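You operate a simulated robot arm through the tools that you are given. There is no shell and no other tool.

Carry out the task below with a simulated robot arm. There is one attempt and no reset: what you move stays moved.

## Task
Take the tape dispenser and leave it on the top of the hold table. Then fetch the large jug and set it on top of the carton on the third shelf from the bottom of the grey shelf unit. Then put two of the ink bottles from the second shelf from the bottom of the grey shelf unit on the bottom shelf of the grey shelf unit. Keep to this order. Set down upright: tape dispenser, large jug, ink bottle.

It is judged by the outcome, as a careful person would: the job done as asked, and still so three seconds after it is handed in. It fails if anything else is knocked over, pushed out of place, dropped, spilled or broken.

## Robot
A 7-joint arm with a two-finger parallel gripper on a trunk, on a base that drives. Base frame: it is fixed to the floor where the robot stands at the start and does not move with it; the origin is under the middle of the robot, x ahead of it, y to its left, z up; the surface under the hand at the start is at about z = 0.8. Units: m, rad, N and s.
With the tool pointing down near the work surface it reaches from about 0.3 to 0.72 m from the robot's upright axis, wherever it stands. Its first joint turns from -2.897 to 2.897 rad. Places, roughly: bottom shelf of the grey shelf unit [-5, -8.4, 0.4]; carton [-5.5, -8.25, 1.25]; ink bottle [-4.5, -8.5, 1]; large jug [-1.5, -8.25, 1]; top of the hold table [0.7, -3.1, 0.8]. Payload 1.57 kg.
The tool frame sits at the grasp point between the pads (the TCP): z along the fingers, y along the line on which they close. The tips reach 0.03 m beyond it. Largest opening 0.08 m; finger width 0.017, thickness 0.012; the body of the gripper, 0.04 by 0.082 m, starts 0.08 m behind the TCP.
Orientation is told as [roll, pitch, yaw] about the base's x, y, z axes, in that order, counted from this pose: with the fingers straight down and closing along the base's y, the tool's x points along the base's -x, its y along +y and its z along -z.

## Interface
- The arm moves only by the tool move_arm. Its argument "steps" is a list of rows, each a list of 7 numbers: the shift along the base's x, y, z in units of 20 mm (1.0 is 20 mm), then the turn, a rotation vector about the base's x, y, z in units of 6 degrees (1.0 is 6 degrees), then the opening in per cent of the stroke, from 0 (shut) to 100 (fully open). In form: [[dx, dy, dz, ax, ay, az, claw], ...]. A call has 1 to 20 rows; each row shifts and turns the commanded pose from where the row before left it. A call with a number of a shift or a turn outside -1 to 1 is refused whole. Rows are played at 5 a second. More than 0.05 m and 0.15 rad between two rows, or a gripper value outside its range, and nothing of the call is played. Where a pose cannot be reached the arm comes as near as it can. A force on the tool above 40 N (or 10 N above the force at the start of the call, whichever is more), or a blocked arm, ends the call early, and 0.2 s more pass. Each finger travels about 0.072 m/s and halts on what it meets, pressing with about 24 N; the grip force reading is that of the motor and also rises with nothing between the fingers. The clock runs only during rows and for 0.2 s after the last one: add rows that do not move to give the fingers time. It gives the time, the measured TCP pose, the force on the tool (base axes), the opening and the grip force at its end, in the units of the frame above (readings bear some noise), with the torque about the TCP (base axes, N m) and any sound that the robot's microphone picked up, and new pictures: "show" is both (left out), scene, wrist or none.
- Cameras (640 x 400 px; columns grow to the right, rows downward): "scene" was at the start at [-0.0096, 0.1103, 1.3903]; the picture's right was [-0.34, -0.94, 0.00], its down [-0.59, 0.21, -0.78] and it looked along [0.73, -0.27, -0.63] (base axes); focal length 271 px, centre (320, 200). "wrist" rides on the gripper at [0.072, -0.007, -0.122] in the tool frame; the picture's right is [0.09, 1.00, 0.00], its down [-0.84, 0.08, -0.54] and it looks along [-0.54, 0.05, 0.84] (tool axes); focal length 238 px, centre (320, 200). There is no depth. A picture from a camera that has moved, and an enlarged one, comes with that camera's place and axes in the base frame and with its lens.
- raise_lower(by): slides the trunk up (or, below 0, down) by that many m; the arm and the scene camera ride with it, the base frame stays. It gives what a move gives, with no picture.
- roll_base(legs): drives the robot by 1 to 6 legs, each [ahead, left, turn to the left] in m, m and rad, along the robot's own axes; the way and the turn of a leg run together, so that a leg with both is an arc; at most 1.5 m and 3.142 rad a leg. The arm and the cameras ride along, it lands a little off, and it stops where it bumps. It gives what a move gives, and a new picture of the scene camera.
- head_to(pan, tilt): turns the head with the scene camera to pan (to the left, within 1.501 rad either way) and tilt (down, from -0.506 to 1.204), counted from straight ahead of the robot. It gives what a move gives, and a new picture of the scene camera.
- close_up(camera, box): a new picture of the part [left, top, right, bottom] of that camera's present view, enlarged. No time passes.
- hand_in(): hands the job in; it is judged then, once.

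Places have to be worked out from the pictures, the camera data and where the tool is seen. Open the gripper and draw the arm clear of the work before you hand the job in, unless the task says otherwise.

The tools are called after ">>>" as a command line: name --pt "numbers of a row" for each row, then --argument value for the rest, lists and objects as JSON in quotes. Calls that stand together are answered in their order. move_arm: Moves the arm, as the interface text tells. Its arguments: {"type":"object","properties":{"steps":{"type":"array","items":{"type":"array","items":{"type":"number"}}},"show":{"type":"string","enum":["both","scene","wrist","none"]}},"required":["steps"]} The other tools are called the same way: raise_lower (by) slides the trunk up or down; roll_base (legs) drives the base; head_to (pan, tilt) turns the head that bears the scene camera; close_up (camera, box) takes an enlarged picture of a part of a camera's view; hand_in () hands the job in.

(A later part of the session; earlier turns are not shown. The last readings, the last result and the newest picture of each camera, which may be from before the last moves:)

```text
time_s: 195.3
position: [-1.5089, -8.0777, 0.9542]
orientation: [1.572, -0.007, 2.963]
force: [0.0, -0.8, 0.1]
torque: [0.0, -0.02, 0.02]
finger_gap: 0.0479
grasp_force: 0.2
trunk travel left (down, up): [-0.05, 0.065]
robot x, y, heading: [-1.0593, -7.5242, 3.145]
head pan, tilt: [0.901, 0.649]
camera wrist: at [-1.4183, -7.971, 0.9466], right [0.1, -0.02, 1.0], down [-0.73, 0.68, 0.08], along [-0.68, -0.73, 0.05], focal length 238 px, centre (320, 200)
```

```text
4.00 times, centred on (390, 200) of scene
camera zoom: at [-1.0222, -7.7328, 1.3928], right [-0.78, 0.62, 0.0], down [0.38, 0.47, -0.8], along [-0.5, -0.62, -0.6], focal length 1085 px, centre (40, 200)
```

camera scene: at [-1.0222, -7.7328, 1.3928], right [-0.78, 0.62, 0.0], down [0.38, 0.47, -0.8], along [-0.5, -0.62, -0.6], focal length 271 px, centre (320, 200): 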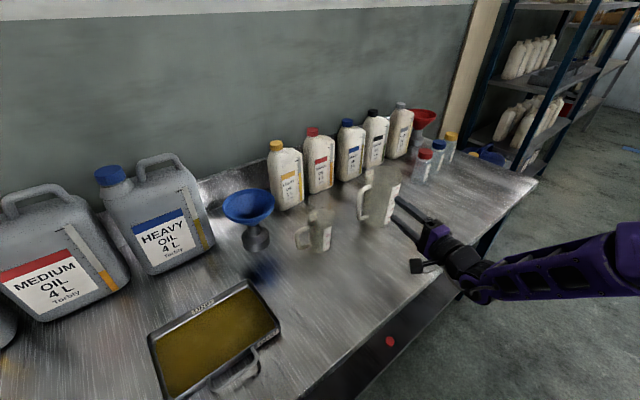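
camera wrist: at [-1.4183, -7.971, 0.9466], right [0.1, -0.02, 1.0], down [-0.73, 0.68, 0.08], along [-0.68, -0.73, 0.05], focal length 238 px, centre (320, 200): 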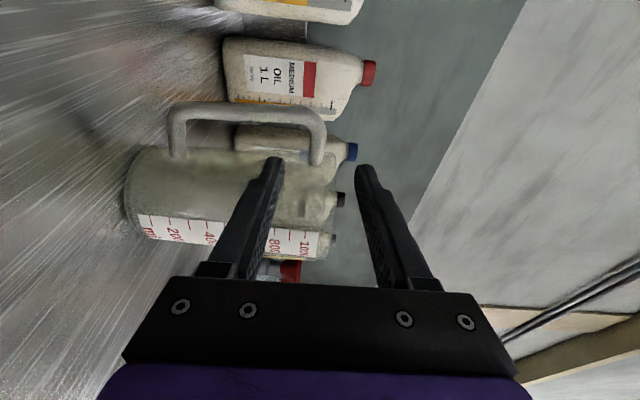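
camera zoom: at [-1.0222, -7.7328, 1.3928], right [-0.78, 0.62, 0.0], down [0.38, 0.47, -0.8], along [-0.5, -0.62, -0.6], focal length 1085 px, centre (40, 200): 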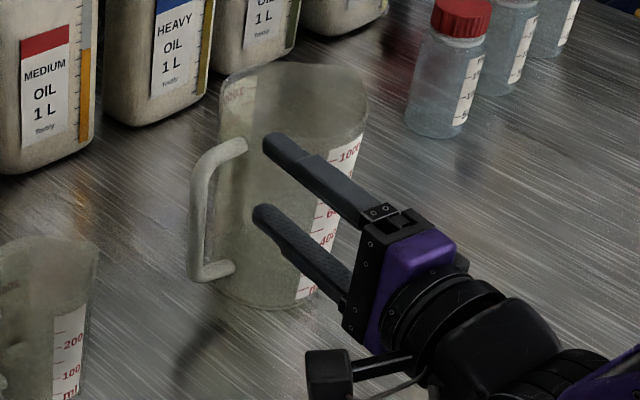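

The bar stays centred between the fingers (seg at x ≈ -1.52, z ≈ 0.951) and there is clearance to the wall. I go in the remaining 7 cm.

>>> move_arm --pt "-0.157 -0.866 -0.03 0 0 0 60" --pt "-0.157 -0.866 -0.03 0 0 0 60" --pt "-0.157 -0.866 -0.03 0 0 0 60" --pt "-0.157 -0.866 -0.03 0 0 0 60" --pt "0 0 0 0 0 0 60" --show "wrist"

>>> close_up --camera "wrist" --box '[180, 90, 420, 270]'

>>> close_up --camera "scene" --box '[330, 150, 450, 250]'

```text
time_s: 196.5
position: [-1.5227, -8.1468, 0.9537]
orientation: [1.57, -0.007, 2.963]
force: [1.1, 0.3, -0.9]
torque: [0.0, -0.01, -0.01]
finger_gap: 0.048
grasp_force: 0.0
trunk travel left (down, up): [-0.05, 0.065]
robot x, y, heading: [-1.0588, -7.5263, 3.139]
head pan, tilt: [0.901, 0.649]
camera wrist: at [-1.4305, -8.0403, 0.9444], right [0.1, -0.02, 1.0], down [-0.73, 0.68, 0.08], along [-0.68, -0.73, 0.05], focal length 238 px, centre (320, 200)
```

wrist: 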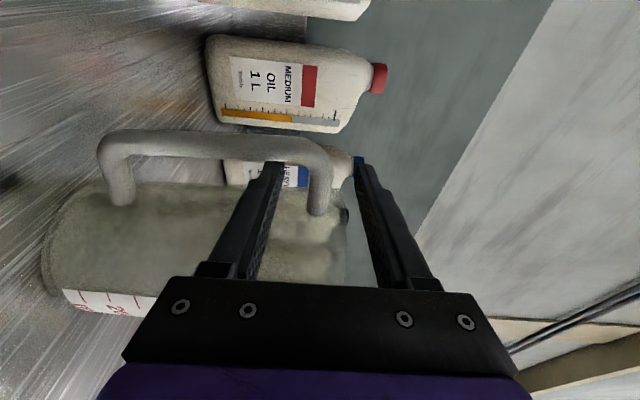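

```text
2.22 times, centred on (300, 180) of wrist
camera zoom: at [-1.4305, -8.0403, 0.9444], right [0.1, -0.02, 1.0], down [-0.73, 0.68, 0.08], along [-0.68, -0.73, 0.05], focal length 530 px, centre (364, 244)
```

zoom: 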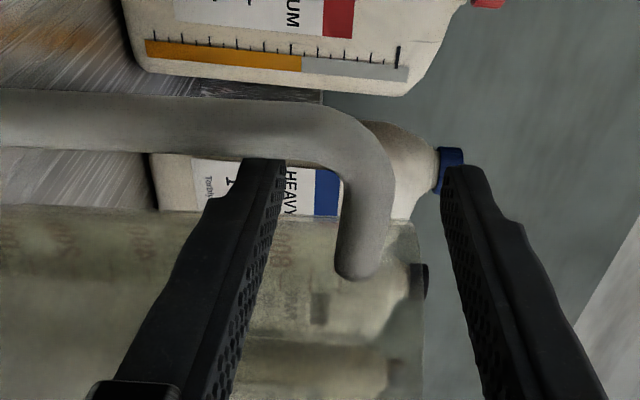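

```text
4.00 times, centred on (390, 200) of scene
camera zoom: at [-1.0222, -7.7328, 1.3928], right [-0.78, 0.62, 0.0], down [0.38, 0.47, -0.8], along [-0.5, -0.62, -0.6], focal length 1085 px, centre (40, 200)
```

zoom: 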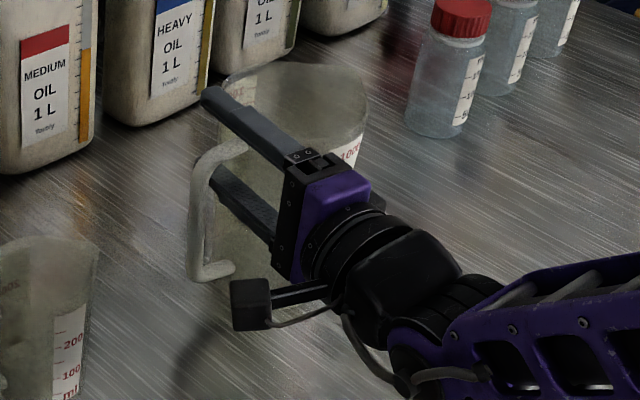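

The fingers straddle the top bar, the lower one inside the handle loop, with the TCP at the bar's middle. I close the gripper.

>>> move_arm --pt "0 0 0 0 0 0 45" --pt "0 0 0 0 0 0 30" --pt "0 0 0 0 0 0 20" --pt "0 0 0 0 0 0 10" --pt "0 0 0 0 0 0 0" --pt "0 0 0 0 0 0 0" --show "wrist"

>>> close_up --camera "scene" --box '[330, 150, 450, 250]'

```text
time_s: 197.9
position: [-1.5235, -8.1482, 0.9526]
orientation: [1.571, -0.006, 2.964]
force: [0.1, 0.3, 0.1]
torque: [0.01, -0.07, 0.04]
finger_gap: 0.0123
grasp_force: 23.5
trunk travel left (down, up): [-0.05, 0.065]
robot x, y, heading: [-1.0596, -7.5228, 3.139]
head pan, tilt: [0.901, 0.649]
camera wrist: at [-1.4304, -8.0402, 0.9442], right [0.1, -0.02, 1.0], down [-0.73, 0.68, 0.08], along [-0.68, -0.73, 0.05], focal length 238 px, centre (320, 200)
```

wrist: 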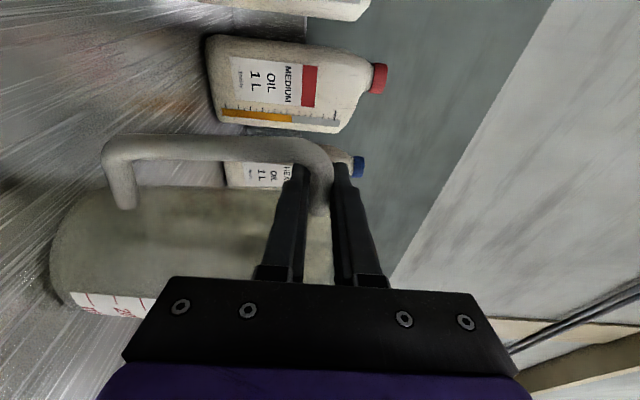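

```text
4.00 times, centred on (390, 200) of scene
camera zoom: at [-1.0223, -7.7328, 1.3928], right [-0.78, 0.62, 0.0], down [0.38, 0.47, -0.8], along [-0.5, -0.62, -0.6], focal length 1085 px, centre (40, 200)
```

zoom: 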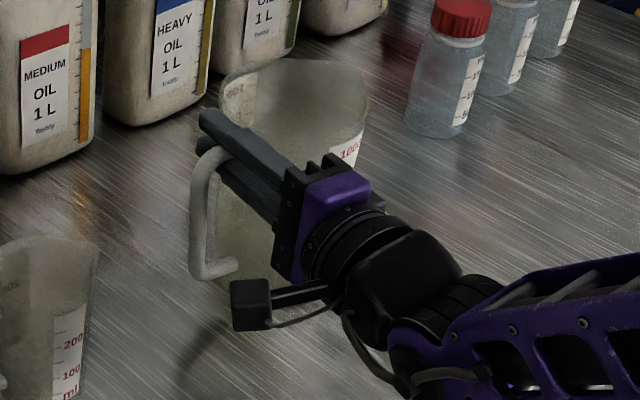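

Gripped at a 12 mm gap with 23.5 N. I lift 2 cm slowly and check whether the jug droops.

>>> move_arm --pt "0 0 0.2 0 0 0 0" --pt "0 0 0.3 0 0 0 0" --pt "0 0 0.5 0 0 0 0" --pt "0 0 0 0 0 0 0" --pt "0 0 0 0 0 0 0" --show "both"

>>> close_up --camera "scene" --box '[330, 150, 450, 250]'

```text
time_s: 199.1
position: [-1.5242, -8.1486, 0.9731]
orientation: [1.571, -0.008, 2.964]
force: [0.3, -0.8, -1.2]
torque: [0.01, -0.06, 0.0]
finger_gap: 0.0122
grasp_force: 23.6
trunk travel left (down, up): [-0.05, 0.065]
robot x, y, heading: [-1.0585, -7.5254, 3.141]
head pan, tilt: [0.901, 0.649]
camera scene: at [-1.0223, -7.7328, 1.3928], right [-0.78, 0.62, 0.0], down [0.38, 0.47, -0.8], along [-0.5, -0.62, -0.6], focal length 271 px, centre (320, 200)
camera wrist: at [-1.4314, -8.0406, 0.9643], right [0.1, -0.02, 1.0], down [-0.73, 0.68, 0.08], along [-0.68, -0.73, 0.05], focal length 238 px, centre (320, 200)
```

scene: 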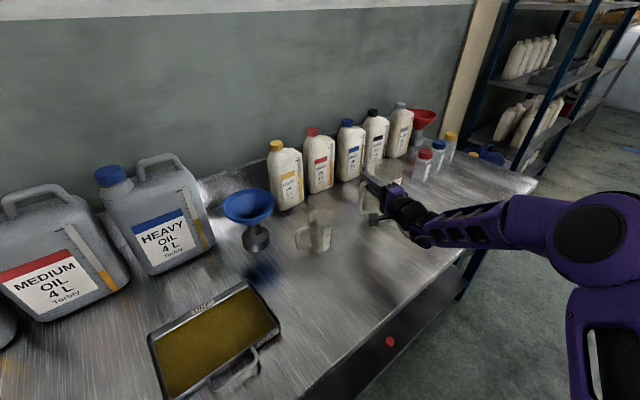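
wrist: 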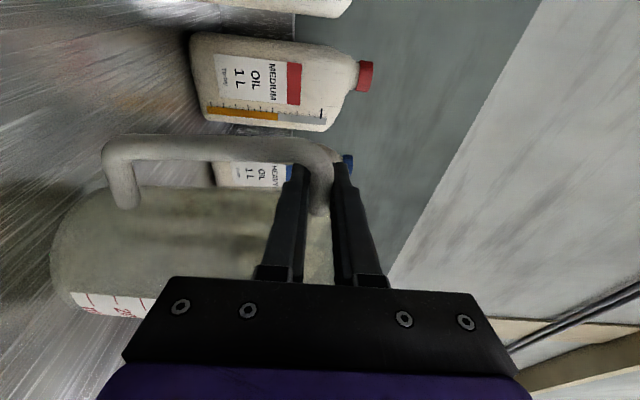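

```text
4.00 times, centred on (390, 200) of scene
camera zoom: at [-1.0223, -7.7328, 1.3928], right [-0.78, 0.62, 0.0], down [0.38, 0.47, -0.8], along [-0.5, -0.62, -0.6], focal length 1085 px, centre (40, 200)
```

zoom: 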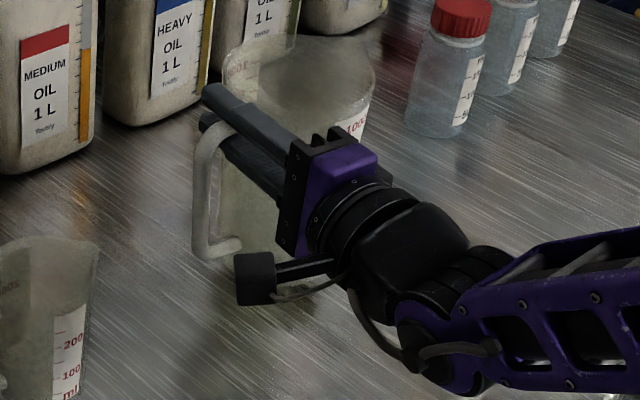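

The jug came up level, weighing only about 0.12 kg, with no droop. I raise it further and draw it back off the table to the robot's side.

>>> move_arm --pt "0 0 0.7 0 0 0 0" --pt "0 0 0.9 0 0 0 0" --pt "0 0 0.9 0 0 0 0" --pt "0 0 0.9 0 0 0 0" --pt "0 0 0.9 0 0 0 0" --pt "0 0.8 0.3 0 0 0 0" --pt "0 0.8 0.3 0 0 0 0" --pt "0 0.8 0.3 0 0 0 0" --pt "0 0.8 0.3 0 0 0 0" --pt "0 0.8 0.3 0 0 0 0" --pt "0 0.8 0.3 0 0 0 0" --pt "0 0.8 0.3 0 0 0 0" --pt "0 0.8 0.3 0 0 0 0" --pt "0 0.8 0.3 0 0 0 0" --pt "0 0.8 0.3 0 0 0 0" --pt "0 0.8 0.3 0 0 0 0" --pt "0 0.8 0.3 0 0 0 0" --pt "0 0.8 0.3 0 0 0 0" --pt "0 0.8 0.3 0 0 0 0" --pt "0 0 0 0 0 0 0" --show "wrist"

>>> move_arm --pt "0 0.8 0.2 0 0 0.15 0" --pt "0 0.8 0.2 0 0 0.15 0" --pt "0 0.8 0.2 0 0 0.15 0" --pt "0 0.8 0.2 0 0 0.15 0" --pt "0 0.8 0.2 0 0 0.15 0" --pt "0 0.8 0.2 0 0 0.15 0" --pt "0 0.8 0.2 0 0 0.15 0" --pt "0 0.8 0.2 0 0 0.15 0" --pt "0 0.8 0.2 0 0 0.15 0" --pt "0 0.8 0.2 0 0 0.15 0" --pt "0 0.8 0.2 0 0 0.15 0" --pt "0 0 0 0 0 0 0" --show "both"

```text
time_s: 203.3
position: [-1.5227, -7.924, 1.1436]
orientation: [1.571, -0.007, 2.962]
force: [-0.1, 0.8, -1.0]
torque: [0.0, -0.06, -0.01]
finger_gap: 0.0124
grasp_force: 24.4
trunk travel left (down, up): [-0.05, 0.065]
robot x, y, heading: [-1.0573, -7.5222, 3.14]
head pan, tilt: [0.901, 0.649]
camera wrist: at [-1.4313, -7.816, 1.134], right [0.1, -0.02, 1.0], down [-0.73, 0.68, 0.08], along [-0.68, -0.73, 0.05], focal length 238 px, centre (320, 200)
```

wrist: 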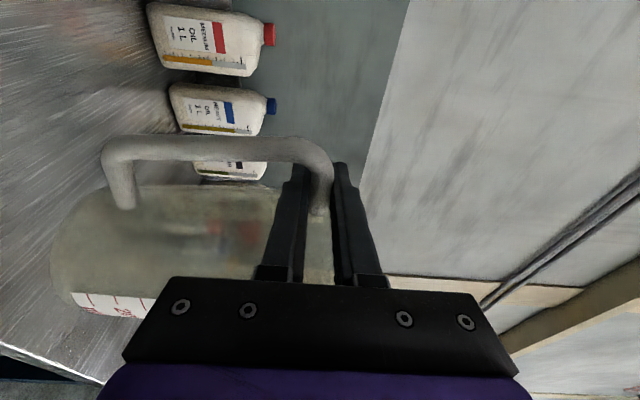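

```text
time_s: 205.9
position: [-1.521, -7.7472, 1.1868]
orientation: [1.571, -0.006, 3.136]
force: [-0.2, -0.5, -1.4]
torque: [-0.02, -0.1, -0.01]
finger_gap: 0.0122
grasp_force: 24.1
trunk travel left (down, up): [-0.05, 0.065]
robot x, y, heading: [-1.06, -7.5266, 3.145]
head pan, tilt: [0.901, 0.649]
camera scene: at [-1.0223, -7.7328, 1.3928], right [-0.78, 0.62, 0.0], down [0.38, 0.47, -0.8], along [-0.5, -0.62, -0.6], focal length 271 px, centre (320, 200)
camera wrist: at [-1.4494, -7.6252, 1.1784], right [0.1, 0.0, 1.0], down [-0.83, 0.55, 0.08], along [-0.54, -0.84, 0.05], focal length 238 px, centre (320, 200)
```

scene: 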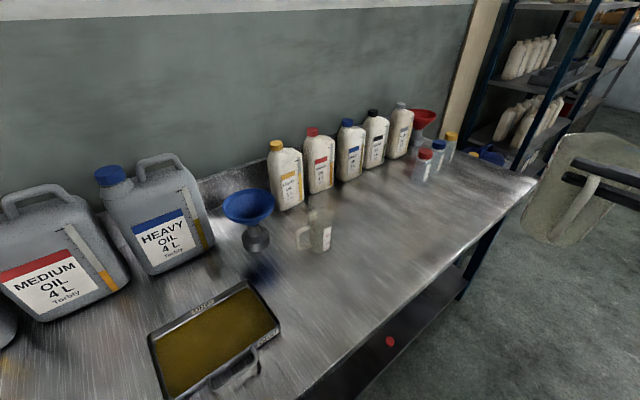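
wrist: 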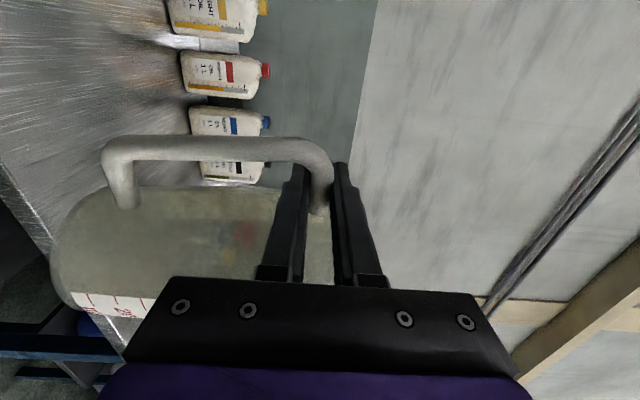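

The jug is held securely alongside the robot. I move off the table and drive along the aisle in -x toward the grey shelf, stopping before the labeller bench to correct drift.

>>> roll_base --legs '[[0, -0.13, 0], [1.5, 0, 0], [1.2, 0, 0]]'

>>> head_to --pan 0.2 --tilt 0.4

>>> close_up --camera "scene" --box '[0, 0, 640, 400]'

```text
time_s: 220.5
position: [-4.2367, -7.5404, 1.187]
orientation: [1.571, -0.008, 3.106]
force: [0.8, 0.0, -0.3]
torque: [0.03, -0.1, 0.0]
finger_gap: 0.0122
grasp_force: 23.9
trunk travel left (down, up): [-0.05, 0.065]
robot x, y, heading: [-3.7697, -7.3338, 3.104]
head pan, tilt: [0.901, 0.649]
camera scene: at [-3.7372, -7.5419, 1.3928], right [-0.76, 0.65, 0.0], down [0.39, 0.46, -0.8], along [-0.52, -0.61, -0.6], focal length 271 px, centre (320, 200)
```

scene: 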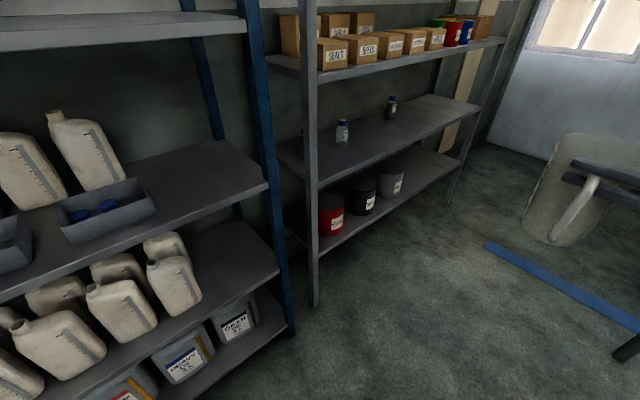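

```text
time_s: 221.6
position: [-4.2378, -7.5397, 1.1874]
orientation: [1.57, -0.007, 3.105]
force: [0.0, 0.2, -1.9]
torque: [0.0, -0.03, -0.01]
finger_gap: 0.0123
grasp_force: 24.2
trunk travel left (down, up): [-0.05, 0.065]
robot x, y, heading: [-3.7609, -7.3291, 3.105]
head pan, tilt: [0.201, 0.4]
camera scene: at [-3.7724, -7.4913, 1.4153], right [-0.17, 0.99, 0.0], down [0.38, 0.07, -0.92], along [-0.91, -0.15, -0.39], focal length 271 px, centre (320, 200)
```

scene: 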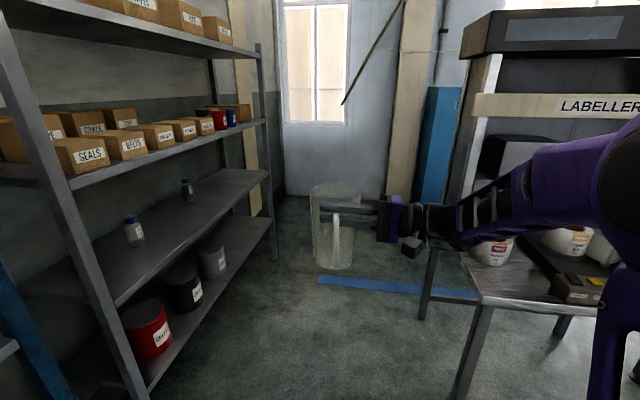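

```text
1.00 times, centred on (320, 200) of scene (not enlarged: the box is as wide or as high as the picture)
camera zoom: at [-3.7724, -7.4913, 1.4153], right [-0.17, 0.99, 0.0], down [0.38, 0.07, -0.92], along [-0.91, -0.15, -0.39], focal length 271 px, centre (320, 200)
```

zoom: 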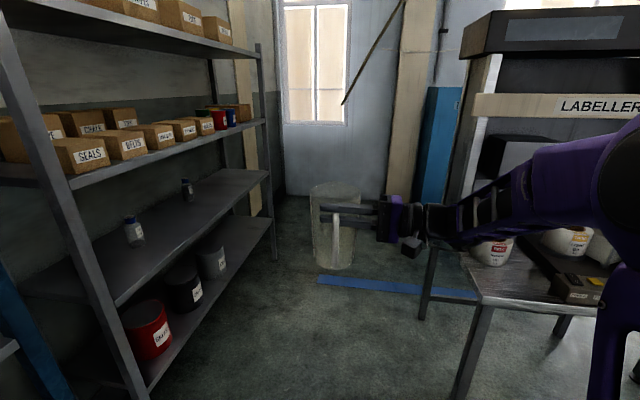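

The grey shelf is clearly visible: the carton is at the far end of the third shelf, beyond the blue and red cans. I shift left to y ≈ -7.65, fix the heading, then drive ahead between shelf and bench.

>>> roll_base --legs '[[0, 0.32, 0.037], [0.7, 0, 0]]'

>>> close_up --camera "scene" --box '[0, 50, 320, 250]'

```text
time_s: 228.7
position: [-4.9387, -7.8765, 1.1865]
orientation: [1.57, -0.006, -3.142]
force: [1.0, -0.2, -0.7]
torque: [0.02, -0.1, -0.01]
finger_gap: 0.0123
grasp_force: 23.3
trunk travel left (down, up): [-0.05, 0.065]
robot x, y, heading: [-4.476, -7.6512, -3.136]
head pan, tilt: [0.201, 0.4]
camera scene: at [-4.4765, -7.8098, 1.4153], right [-0.2, 0.98, 0.0], down [0.38, 0.08, -0.92], along [-0.9, -0.19, -0.39], focal length 271 px, centre (320, 200)
```

scene: 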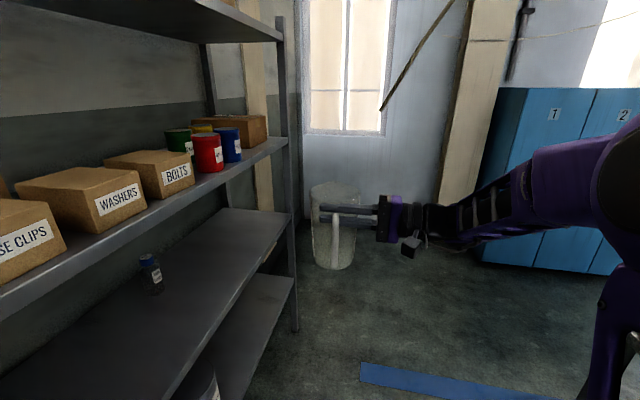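

```text
2.00 times, centred on (160, 150) of scene
camera zoom: at [-4.4765, -7.8098, 1.4153], right [-0.2, 0.98, 0.0], down [0.38, 0.08, -0.92], along [-0.9, -0.19, -0.39], focal length 542 px, centre (640, 300)
```

zoom: 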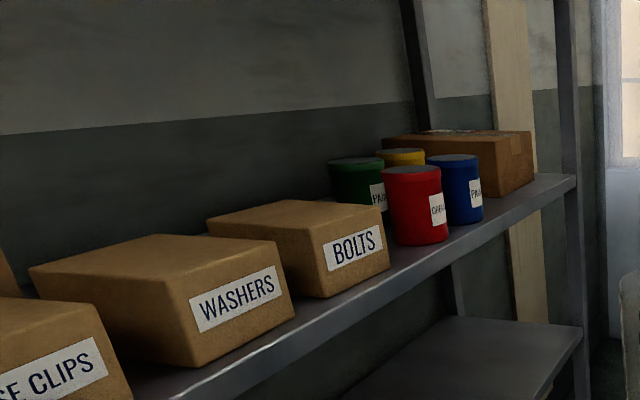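

The corridor is clear. I drive the last 0.5 m ahead and a little left, then aim the head at the carton.

>>> roll_base --legs '[[0.5, 0.1, 0]]'

>>> raise_lower --by 0.06

>>> head_to --pan 0.8 --tilt 0.25

>>> close_up --camera "scene" --box '[0, 0, 640, 400]'

```text
time_s: 231.7
position: [-5.4381, -7.9799, 1.1872]
orientation: [1.571, -0.007, 3.14]
force: [-0.3, 0.0, -0.4]
torque: [0.01, -0.08, -0.03]
finger_gap: 0.0121
grasp_force: 23.3
trunk travel left (down, up): [-0.05, 0.065]
robot x, y, heading: [-4.9714, -7.7506, -3.139]
head pan, tilt: [0.201, 0.4]
camera scene: at [-4.9755, -7.9145, 1.4153], right [-0.2, 0.98, 0.0], down [0.38, 0.08, -0.92], along [-0.9, -0.19, -0.39], focal length 271 px, centre (320, 200)
```

scene: 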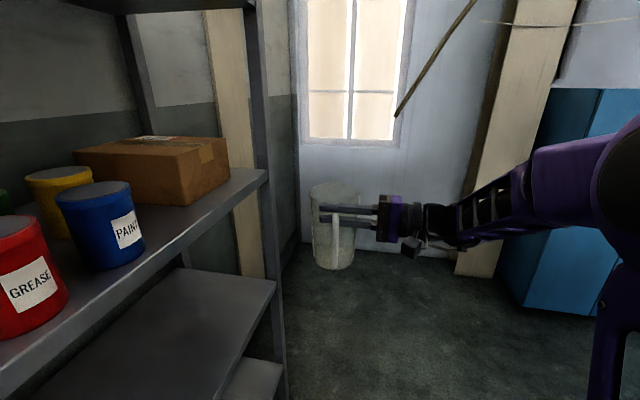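

```text
time_s: 232.7
position: [-5.4366, -7.9803, 1.2468]
orientation: [1.572, -0.007, 3.141]
force: [-1.1, -0.1, -1.8]
torque: [0.0, -0.06, -0.01]
finger_gap: 0.0122
grasp_force: 24.0
trunk travel left (down, up): [-0.11, 0.005]
robot x, y, heading: [-4.9737, -7.757, -3.143]
head pan, tilt: [0.201, 0.4]
```

```text
time_s: 233.7
position: [-5.4396, -7.98, 1.2469]
orientation: [1.57, -0.006, 3.14]
force: [-0.4, -0.1, -1.7]
torque: [0.0, -0.07, 0.02]
finger_gap: 0.012
grasp_force: 24.2
trunk travel left (down, up): [-0.11, 0.005]
robot x, y, heading: [-4.9774, -7.7569, -3.141]
head pan, tilt: [0.799, 0.25]
camera scene: at [-4.9498, -7.9628, 1.4893], right [-0.72, 0.7, 0.0], down [0.17, 0.18, -0.97], along [-0.67, -0.7, -0.25], focal length 271 px, centre (320, 200)
```

scene: 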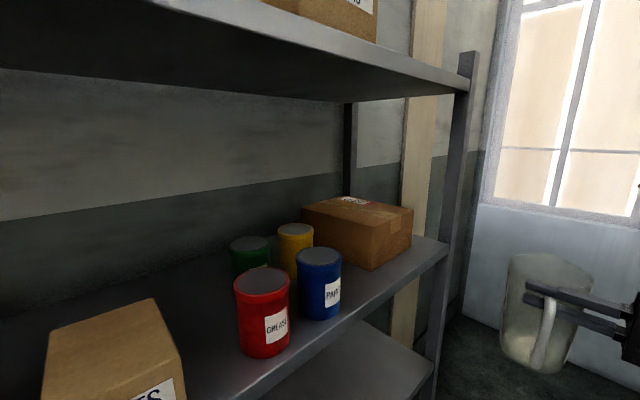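

```text
1.00 times, centred on (320, 200) of scene (not enlarged: the box is as wide or as high as the picture)
camera zoom: at [-4.9498, -7.9628, 1.4893], right [-0.72, 0.7, 0.0], down [0.17, 0.18, -0.97], along [-0.67, -0.7, -0.25], focal length 271 px, centre (320, 200)
```

zoom: 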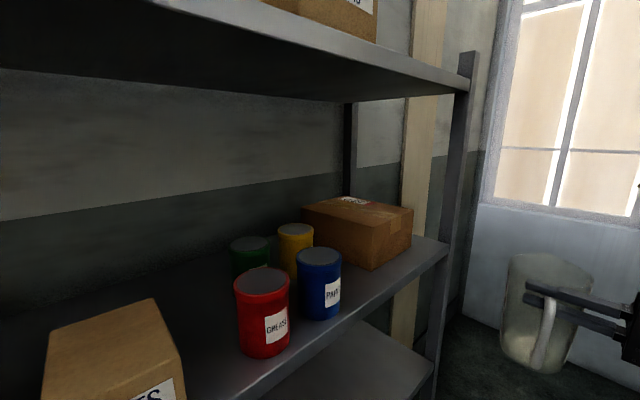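

I have a close view of the carton now. I zoom in to fix its corners.

>>> close_up --camera "scene" --box '[220, 160, 480, 330]'

```text
2.35 times, centred on (350, 245) of scene
camera zoom: at [-4.9498, -7.9628, 1.4893], right [-0.72, 0.7, 0.0], down [0.17, 0.18, -0.97], along [-0.67, -0.7, -0.25], focal length 638 px, centre (249, 94)
```

zoom: 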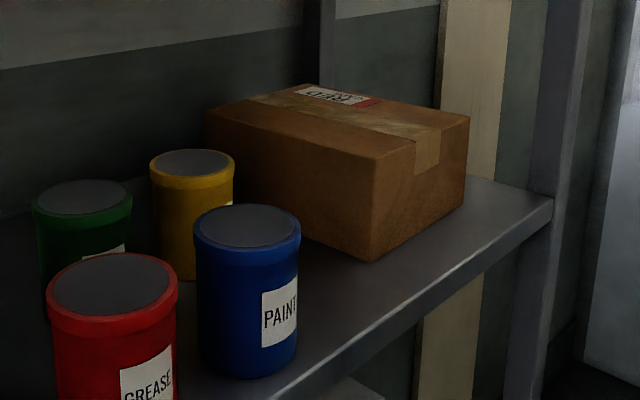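

Carton: x -5.62 to -5.43, y -8.54 to -8.28, top about z 1.28; the upper shelf's lip is at z 1.58. I raise the jug to TCP z ≈ 1.46 outside the shelf, so its bottom clears the carton by about 2.7 cm.

>>> move_arm --pt "-0.09 0 0.89 0 0 0 0" --pt "-0.09 0 0.89 0 0 0 0" --pt "-0.09 0 0.89 0 0 0 0" --pt "-0.09 0 0.89 0 0 0 0" --pt "-0.09 0 0.89 0 0 0 0" --pt "-0.09 0 0.89 0 0 0 0" --pt "-0.09 0 0.89 0 0 0 0" --pt "-0.09 0 0.89 0 0 0 0" --pt "-0.09 0 0.89 0 0 0 0" --pt "-0.09 0 0.89 0 0 0 0" --pt "-0.09 0 0.89 0 0 0 0" --pt "-0.09 0 0.89 0 0 0 0" --pt "0 0 0 0 0 0 0" --show "both"

```text
time_s: 236.5
position: [-5.4597, -7.9799, 1.4617]
orientation: [1.57, -0.007, 3.142]
force: [0.8, 0.6, -1.3]
torque: [0.04, -0.03, -0.01]
finger_gap: 0.0124
grasp_force: 24.2
trunk travel left (down, up): [-0.11, 0.005]
robot x, y, heading: [-4.9735, -7.7573, -3.137]
head pan, tilt: [0.799, 0.25]
camera scene: at [-4.9497, -7.9629, 1.4893], right [-0.72, 0.7, 0.0], down [0.17, 0.18, -0.97], along [-0.67, -0.7, -0.25], focal length 271 px, centre (320, 200)
camera wrist: at [-5.3878, -7.8585, 1.4527], right [0.1, 0.0, 1.0], down [-0.84, 0.54, 0.08], along [-0.54, -0.84, 0.05], focal length 238 px, centre (320, 200)
```

scene: 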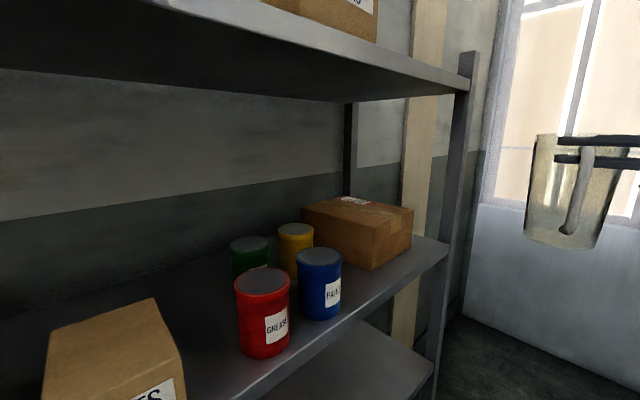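
wrist: 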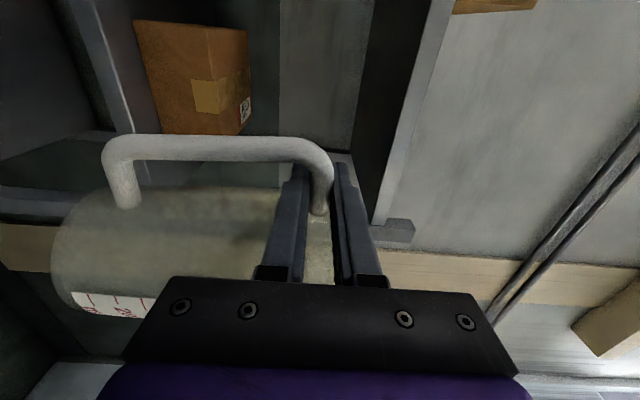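

The jug hangs upright within a degree or two. I slide it toward the carton, first 0.19 m, then check.

>>> move_arm --pt "0 -0.95 0 0 0 0 0" --pt "0 -0.95 0 0 0 0 0" --pt "0 -0.95 0 0 0 0 0" --pt "0 -0.95 0 0 0 0 0" --pt "0 -0.95 0 0 0 0 0" --pt "0 -0.95 0 0 0 0 0" --pt "0 -0.95 0 0 0 0 0" --pt "0 -0.95 0 0 0 0 0" --pt "0 -0.95 0 0 0 0 0" --pt "0 -0.95 0 0 0 0 0" --pt "0 0 0 0 0 0 0" --show "both"

```text
time_s: 238.9
position: [-5.4586, -8.1716, 1.4592]
orientation: [1.571, -0.007, 3.139]
force: [0.1, -0.6, -1.3]
torque: [-0.01, -0.08, 0.0]
finger_gap: 0.012
grasp_force: 24.0
trunk travel left (down, up): [-0.11, 0.005]
robot x, y, heading: [-4.9774, -7.7532, -3.141]
head pan, tilt: [0.799, 0.25]
camera scene: at [-4.9498, -7.963, 1.4893], right [-0.72, 0.7, 0.0], down [0.17, 0.18, -0.97], along [-0.67, -0.7, -0.25], focal length 271 px, centre (320, 200)
camera wrist: at [-5.3878, -8.0486, 1.4516], right [0.1, 0.0, 1.0], down [-0.84, 0.54, 0.08], along [-0.54, -0.84, 0.05], focal length 238 px, centre (320, 200)
```

scene: 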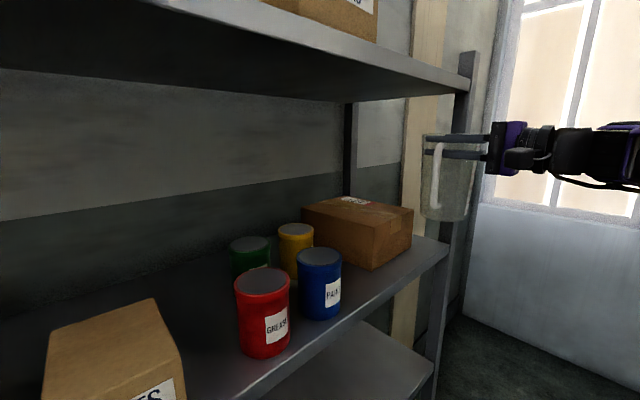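
wrist: 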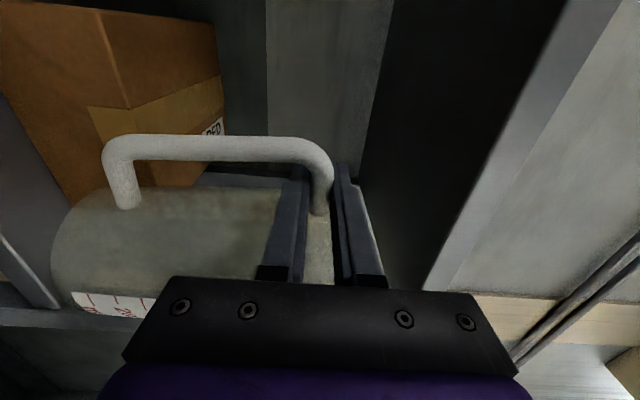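

The geometry is as expected: carton top at about 1.277, jug bottom at about 1.306. I continue in the remaining 0.19 m.

>>> move_arm --pt "0 -0.9 0 0 0 0 0" --pt "0 -0.9 0 0 0 0 0" --pt "0 -0.9 0 0 0 0 0" --pt "0 -0.9 0 0 0 0 0" --pt "0 -0.9 0 0 0 0 0" --pt "0 -0.9 0 0 0 0 0" --pt "-0.1 -0.9 0 0 0 0 0" --pt "-0.1 -0.9 0 0 0 0 0" --pt "0 -0.9 0 0 0 0 0" --pt "0 -0.9 0 0 0 0 0" --pt "0 -0.8 0 0 0 0 0" --pt "0 0 0 0 0 0 0" --show "both"

>>> close_up --camera "scene" --box '[260, 90, 500, 290]'

```text
time_s: 241.5
position: [-5.4628, -8.365, 1.4608]
orientation: [1.57, -0.008, 3.139]
force: [-1.2, 0.5, -1.2]
torque: [-0.01, -0.02, 0.06]
finger_gap: 0.0122
grasp_force: 24.2
trunk travel left (down, up): [-0.11, 0.005]
robot x, y, heading: [-4.9763, -7.7565, -3.139]
head pan, tilt: [0.799, 0.25]
camera scene: at [-4.9498, -7.9631, 1.4893], right [-0.72, 0.7, 0.0], down [0.17, 0.18, -0.97], along [-0.67, -0.7, -0.25], focal length 271 px, centre (320, 200)
camera wrist: at [-5.3914, -8.2432, 1.4523], right [0.1, 0.0, 1.0], down [-0.84, 0.54, 0.08], along [-0.54, -0.84, 0.05], focal length 238 px, centre (320, 200)
```

scene: 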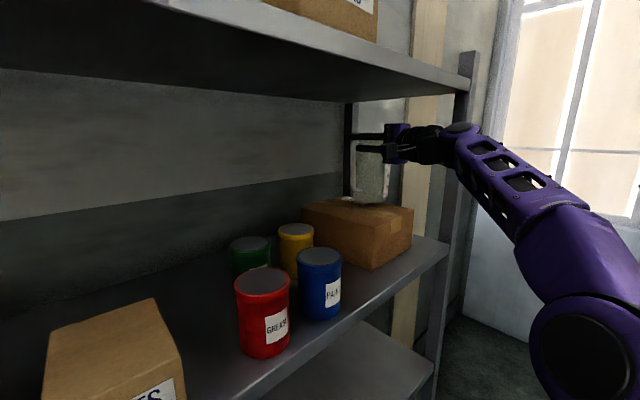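
wrist: 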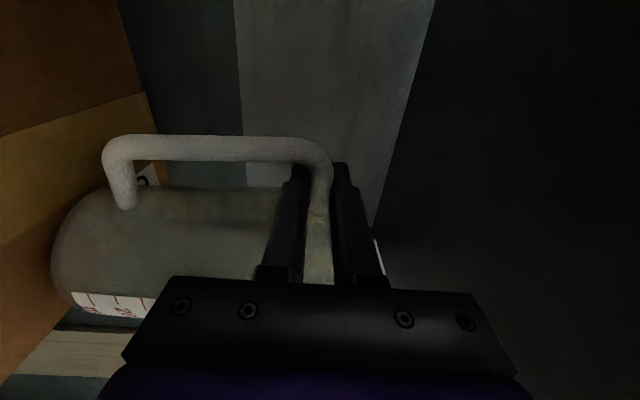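

```text
2.00 times, centred on (380, 190) of scene
camera zoom: at [-4.9498, -7.9631, 1.4893], right [-0.72, 0.7, 0.0], down [0.17, 0.18, -0.97], along [-0.67, -0.7, -0.25], focal length 542 px, centre (200, 220)
```

zoom: 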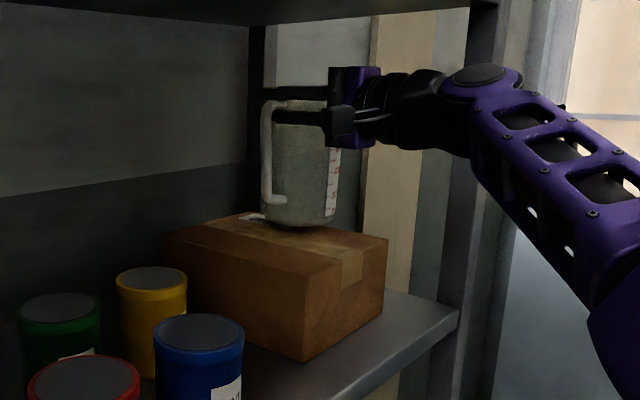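

The jug is over the carton's front half with good margins. I lower 2 cm, then in small steps until the carton takes the weight.

>>> move_arm --pt "0 0 -0.3 0 0 0 0" --pt "0 0 -0.3 0 0 0 0" --pt "0 0 -0.3 0 0 0 0" --pt "0 0 0 0 0 0 0" --show "none"

>>> close_up --camera "scene" --box '[310, 110, 430, 220]'

```text
time_s: 242.5
position: [-5.4581, -8.3635, 1.45]
orientation: [1.581, -0.013, 3.144]
force: [4.8, -0.9, 30.7]
torque: [-0.05, 0.37, -0.01]
finger_gap: 0.0123
grasp_force: 24.0
trunk travel left (down, up): [-0.11, 0.005]
robot x, y, heading: [-4.977, -7.7573, -3.137]
head pan, tilt: [0.799, 0.25]
```

```text
3.64 times, centred on (370, 165) of scene
camera zoom: at [-4.9469, -7.9604, 1.4901], right [-0.72, 0.7, 0.0], down [0.17, 0.18, -0.97], along [-0.67, -0.7, -0.24], focal length 986 px, centre (138, 327)
```

zoom: 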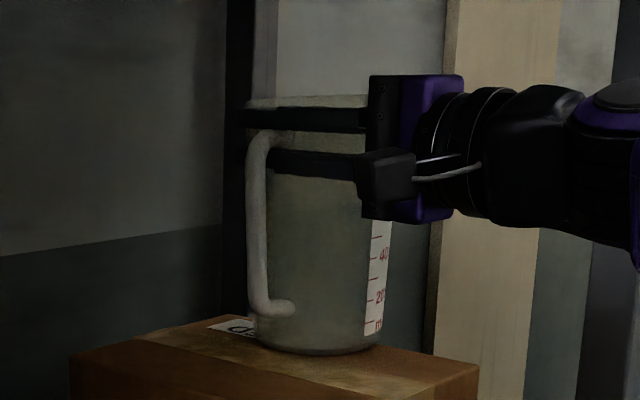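

The carton already carries the jug (30 N at TCP z 1.45, so its top is near 1.297). I ease back up 7 mm to take off the extra load.

>>> move_arm --pt "0 0 0.2 0 0 0 0" --pt "0 0 0.15 0 0 0 0" --pt "0 0 0 0 0 0 0" --show "none"

>>> close_up --camera "scene" --box '[310, 110, 430, 220]'

```text
time_s: 243.3
position: [-5.461, -8.3631, 1.4512]
orientation: [1.573, -0.009, 3.14]
force: [3.1, 0.2, 20.1]
torque: [0.0, 0.13, 0.0]
finger_gap: 0.0122
grasp_force: 24.3
trunk travel left (down, up): [-0.11, 0.005]
robot x, y, heading: [-4.9766, -7.7534, -3.136]
head pan, tilt: [0.799, 0.25]
```

```text
3.64 times, centred on (370, 165) of scene
camera zoom: at [-4.948, -7.9612, 1.4895], right [-0.72, 0.7, 0.0], down [0.17, 0.18, -0.97], along [-0.67, -0.7, -0.24], focal length 986 px, centre (138, 327)
```

zoom: 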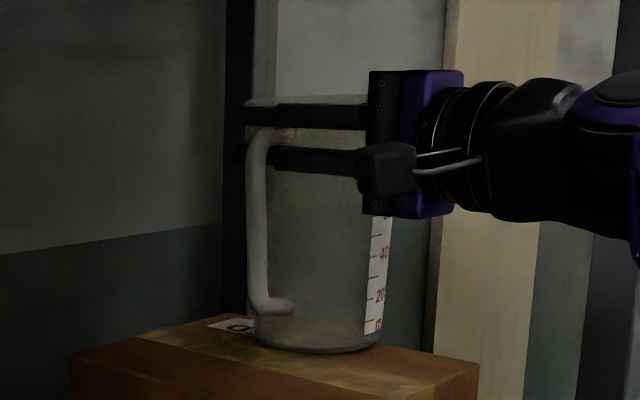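

Still 20 N; I ease up another 5 mm in commanded height.

>>> move_arm --pt "0 0 0.15 0 0 0 0" --pt "0 0 0.1 0 0 0 0" --pt "0 0 0 0 0 0 0" --show "none"

```text
time_s: 244.1
position: [-5.4647, -8.3664, 1.4513]
orientation: [1.568, -0.004, 3.14]
force: [0.9, 0.3, 0.3]
torque: [-0.01, -0.1, -0.02]
finger_gap: 0.0121
grasp_force: 23.9
trunk travel left (down, up): [-0.11, 0.005]
robot x, y, heading: [-4.9756, -7.7566, -3.139]
head pan, tilt: [0.799, 0.25]
```

The carton now takes the jug's weight and the load on the tool is near zero. I open the gripper to 60% and look.

>>> move_arm --pt "0 0 0 0 0 0 20" --pt "0 0 0 0 0 0 35" --pt "0 0 0 0 0 0 50" --pt "0 0 0 0 0 0 60" --pt "0 0 0 0 0 0 60" --show "wrist"

>>> close_up --camera "scene" --box '[310, 110, 430, 220]'

```text
time_s: 245.3
position: [-5.4644, -8.3657, 1.4555]
orientation: [1.571, -0.007, 3.138]
force: [0.1, -0.2, 0.3]
torque: [0.01, 0.02, 0.0]
finger_gap: 0.0481
grasp_force: 0.0
trunk travel left (down, up): [-0.11, 0.005]
robot x, y, heading: [-4.9735, -7.754, -3.135]
head pan, tilt: [0.799, 0.25]
camera wrist: at [-5.3916, -8.2441, 1.446], right [0.1, 0.0, 1.0], down [-0.84, 0.54, 0.08], along [-0.54, -0.84, 0.05], focal length 238 px, centre (320, 200)
```

wrist: 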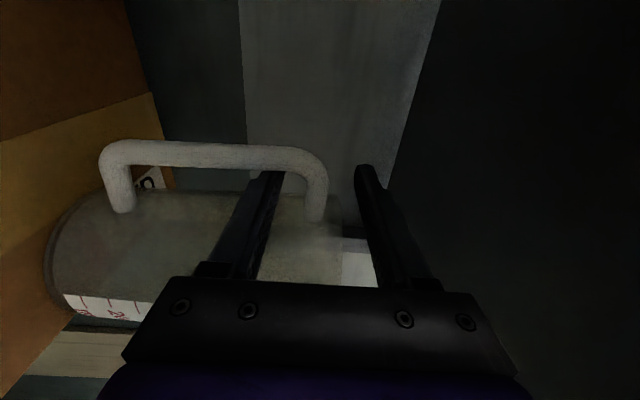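

```text
3.64 times, centred on (370, 165) of scene
camera zoom: at [-4.9497, -7.9629, 1.4893], right [-0.72, 0.7, 0.0], down [0.17, 0.18, -0.97], along [-0.67, -0.7, -0.25], focal length 986 px, centre (138, 327)
```

zoom: 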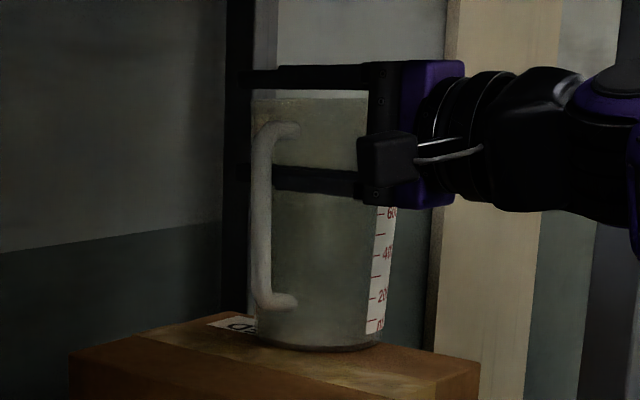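

The jug stands upright on the carton, released. I withdraw the fingers straight back along +y, slowly at first.

>>> move_arm --pt "0 0.4 0 0 0 0 60" --pt "0 0.4 0 0 0 0 60" --pt "0 0.5 0 0 0 0 60" --pt "0 0.5 0 0 0 0 60" --pt "0 0.5 0 0 0 0 60" --pt "0 0.5 0 0 0 0 60" --pt "0 0 0 0 0 0 60" --show "wrist"

>>> close_up --camera "scene" --box '[310, 110, 430, 220]'

```text
time_s: 246.9
position: [-5.4626, -8.3099, 1.453]
orientation: [1.57, -0.008, 3.142]
force: [0.6, -0.1, 0.1]
torque: [0.01, -0.01, 0.02]
finger_gap: 0.0479
grasp_force: 0.1
trunk travel left (down, up): [-0.11, 0.005]
robot x, y, heading: [-4.976, -7.7558, -3.137]
head pan, tilt: [0.799, 0.25]
camera wrist: at [-5.3911, -8.1879, 1.4452], right [0.1, 0.0, 1.0], down [-0.84, 0.54, 0.08], along [-0.54, -0.84, 0.05], focal length 238 px, centre (320, 200)
```

wrist: 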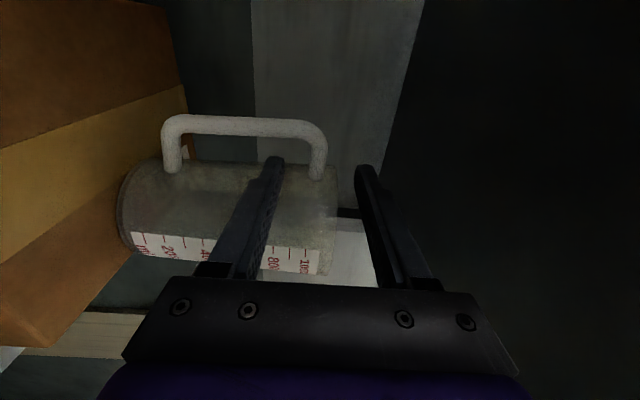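

```text
3.64 times, centred on (370, 165) of scene
camera zoom: at [-4.9496, -7.9628, 1.4893], right [-0.72, 0.7, 0.0], down [0.17, 0.18, -0.97], along [-0.67, -0.7, -0.25], focal length 986 px, centre (138, 327)
```

zoom: 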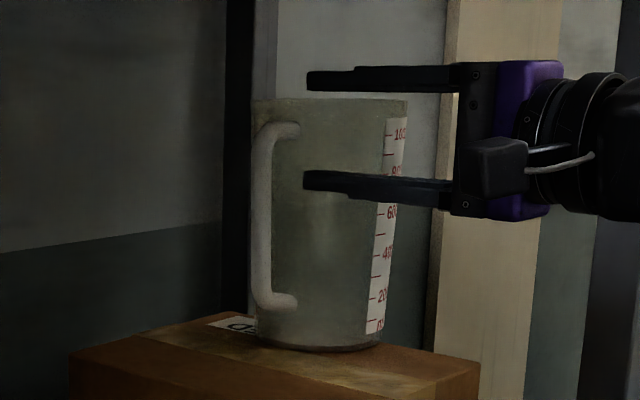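

The jug has not moved; the fingers are past the handle. I withdraw fully out of the shelf.

>>> move_arm --pt "0 0.8 0 0 0 0 60" --pt "0 0.9 0 0 0 0 60" --pt "0 0.9 0 0 0 0 60" --pt "0 0.9 0 0 0 0 60" --pt "0 0.9 0 0 0 0 60" --pt "0 0.9 0 0 0 0 60" --pt "0 0.9 0 0 0 0 60" --pt "0 0.9 0 0 0 0 60" --pt "0 0.9 0 0 0 0 60" --pt "0 0.9 0 0 0 0 60" --pt "0 0.9 0 0 0 0 60" --pt "0 0.9 0 0 0 0 60" --pt "0 0.9 0 0 0 0 60" --pt "0 0.9 0 0 0 0 60" --pt "0 0.9 0 0 0 0 60" --pt "0 0.9 0 0 0 0 60" --pt "0 0.9 0 0 0 0 60" --pt "0 0 0 0 0 0 60" --show "scene"

>>> close_up --camera "scene" --box '[260, 90, 500, 290]'

```text
time_s: 250.7
position: [-5.4623, -8.0065, 1.4542]
orientation: [1.571, -0.007, 3.14]
force: [-0.4, 0.2, 0.3]
torque: [0.02, 0.0, 0.0]
finger_gap: 0.0478
grasp_force: 0.0
trunk travel left (down, up): [-0.11, 0.005]
robot x, y, heading: [-4.9751, -7.756, -3.136]
head pan, tilt: [0.799, 0.25]
camera scene: at [-4.9496, -7.9628, 1.4893], right [-0.72, 0.7, 0.0], down [0.17, 0.18, -0.97], along [-0.67, -0.7, -0.25], focal length 271 px, centre (320, 200)
```

scene: 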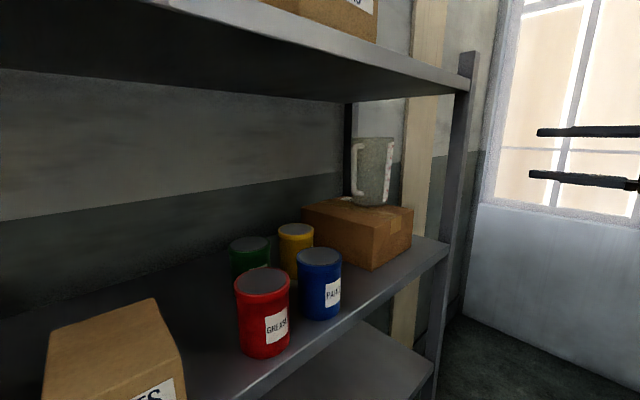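

```text
2.00 times, centred on (380, 190) of scene
camera zoom: at [-4.9496, -7.9628, 1.4893], right [-0.72, 0.7, 0.0], down [0.17, 0.18, -0.97], along [-0.67, -0.7, -0.25], focal length 542 px, centre (200, 220)
```

zoom: 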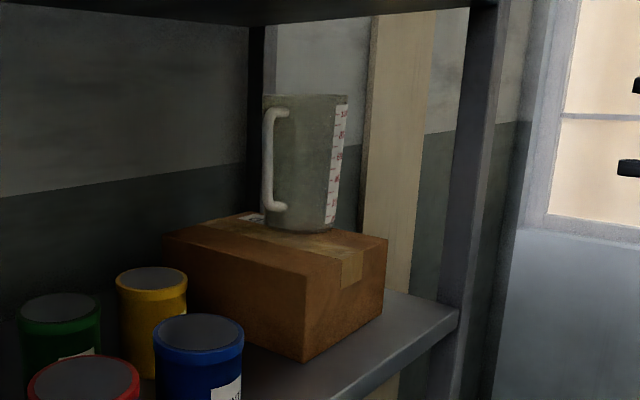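

The jug stands upright and centred on the carton's front half, with everything around it undisturbed. For the ink bottles I need the fingers closing horizontally, so I roll the hand 90° about its axis while lowering it outside the shelf.

>>> move_arm --pt "0 0.6 0 0 0 0 60" --pt "0 0.6 -0.4 0 0 0 60" --pt "0 0 -0.8 0 -1 0 60" --pt "0 0 -0.8 0 -1 0 60" --pt "0 0 -0.8 0 -1 0 60" --pt "0 0 -0.8 0 -1 0 60" --pt "0 0 -0.8 0 -1 0 60" --pt "0 0 -0.8 0 -1 0 60" --pt "0 0 -0.8 0 -1 0 60" --pt "0 0 -0.8 0 -1 0 60" --pt "0 0 -0.8 0 -1 0 60" --pt "0 0 -0.8 0 -1 0 60" --pt "0 0 -0.8 0 -1 0 60" --pt "0 0 -0.8 0 -1 0 60" --pt "0 0 -0.8 0 -1 0 60" --pt "0 0 -0.8 0 -1 0 60" --pt "0 0 -0.8 0 -1 0 60" --pt "0 0 0 0 0 0 60" --show "both"

```text
time_s: 254.5
position: [-5.4634, -7.9812, 1.2064]
orientation: [1.374, 1.565, 2.946]
force: [-0.4, -0.2, 0.0]
torque: [0.01, 0.02, 0.03]
finger_gap: 0.0481
grasp_force: 0.0
trunk travel left (down, up): [-0.11, 0.005]
robot x, y, heading: [-4.9747, -7.7551, -3.138]
head pan, tilt: [0.799, 0.25]
camera scene: at [-4.9497, -7.9628, 1.4893], right [-0.72, 0.7, 0.0], down [0.17, 0.18, -0.97], along [-0.67, -0.7, -0.25], focal length 271 px, centre (320, 200)
camera wrist: at [-5.4557, -7.8594, 1.277], right [-1.0, 0.0, 0.1], down [-0.08, 0.54, -0.84], along [-0.05, -0.84, -0.54], focal length 238 px, centre (320, 200)
```

scene: 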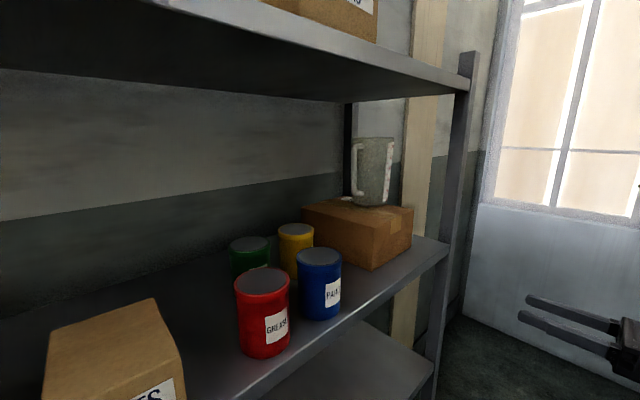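
wrist: 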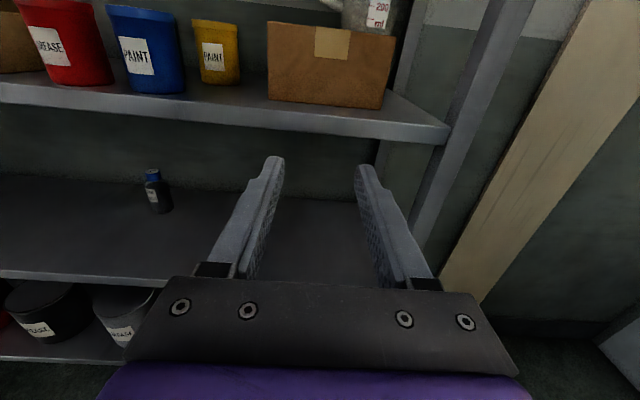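

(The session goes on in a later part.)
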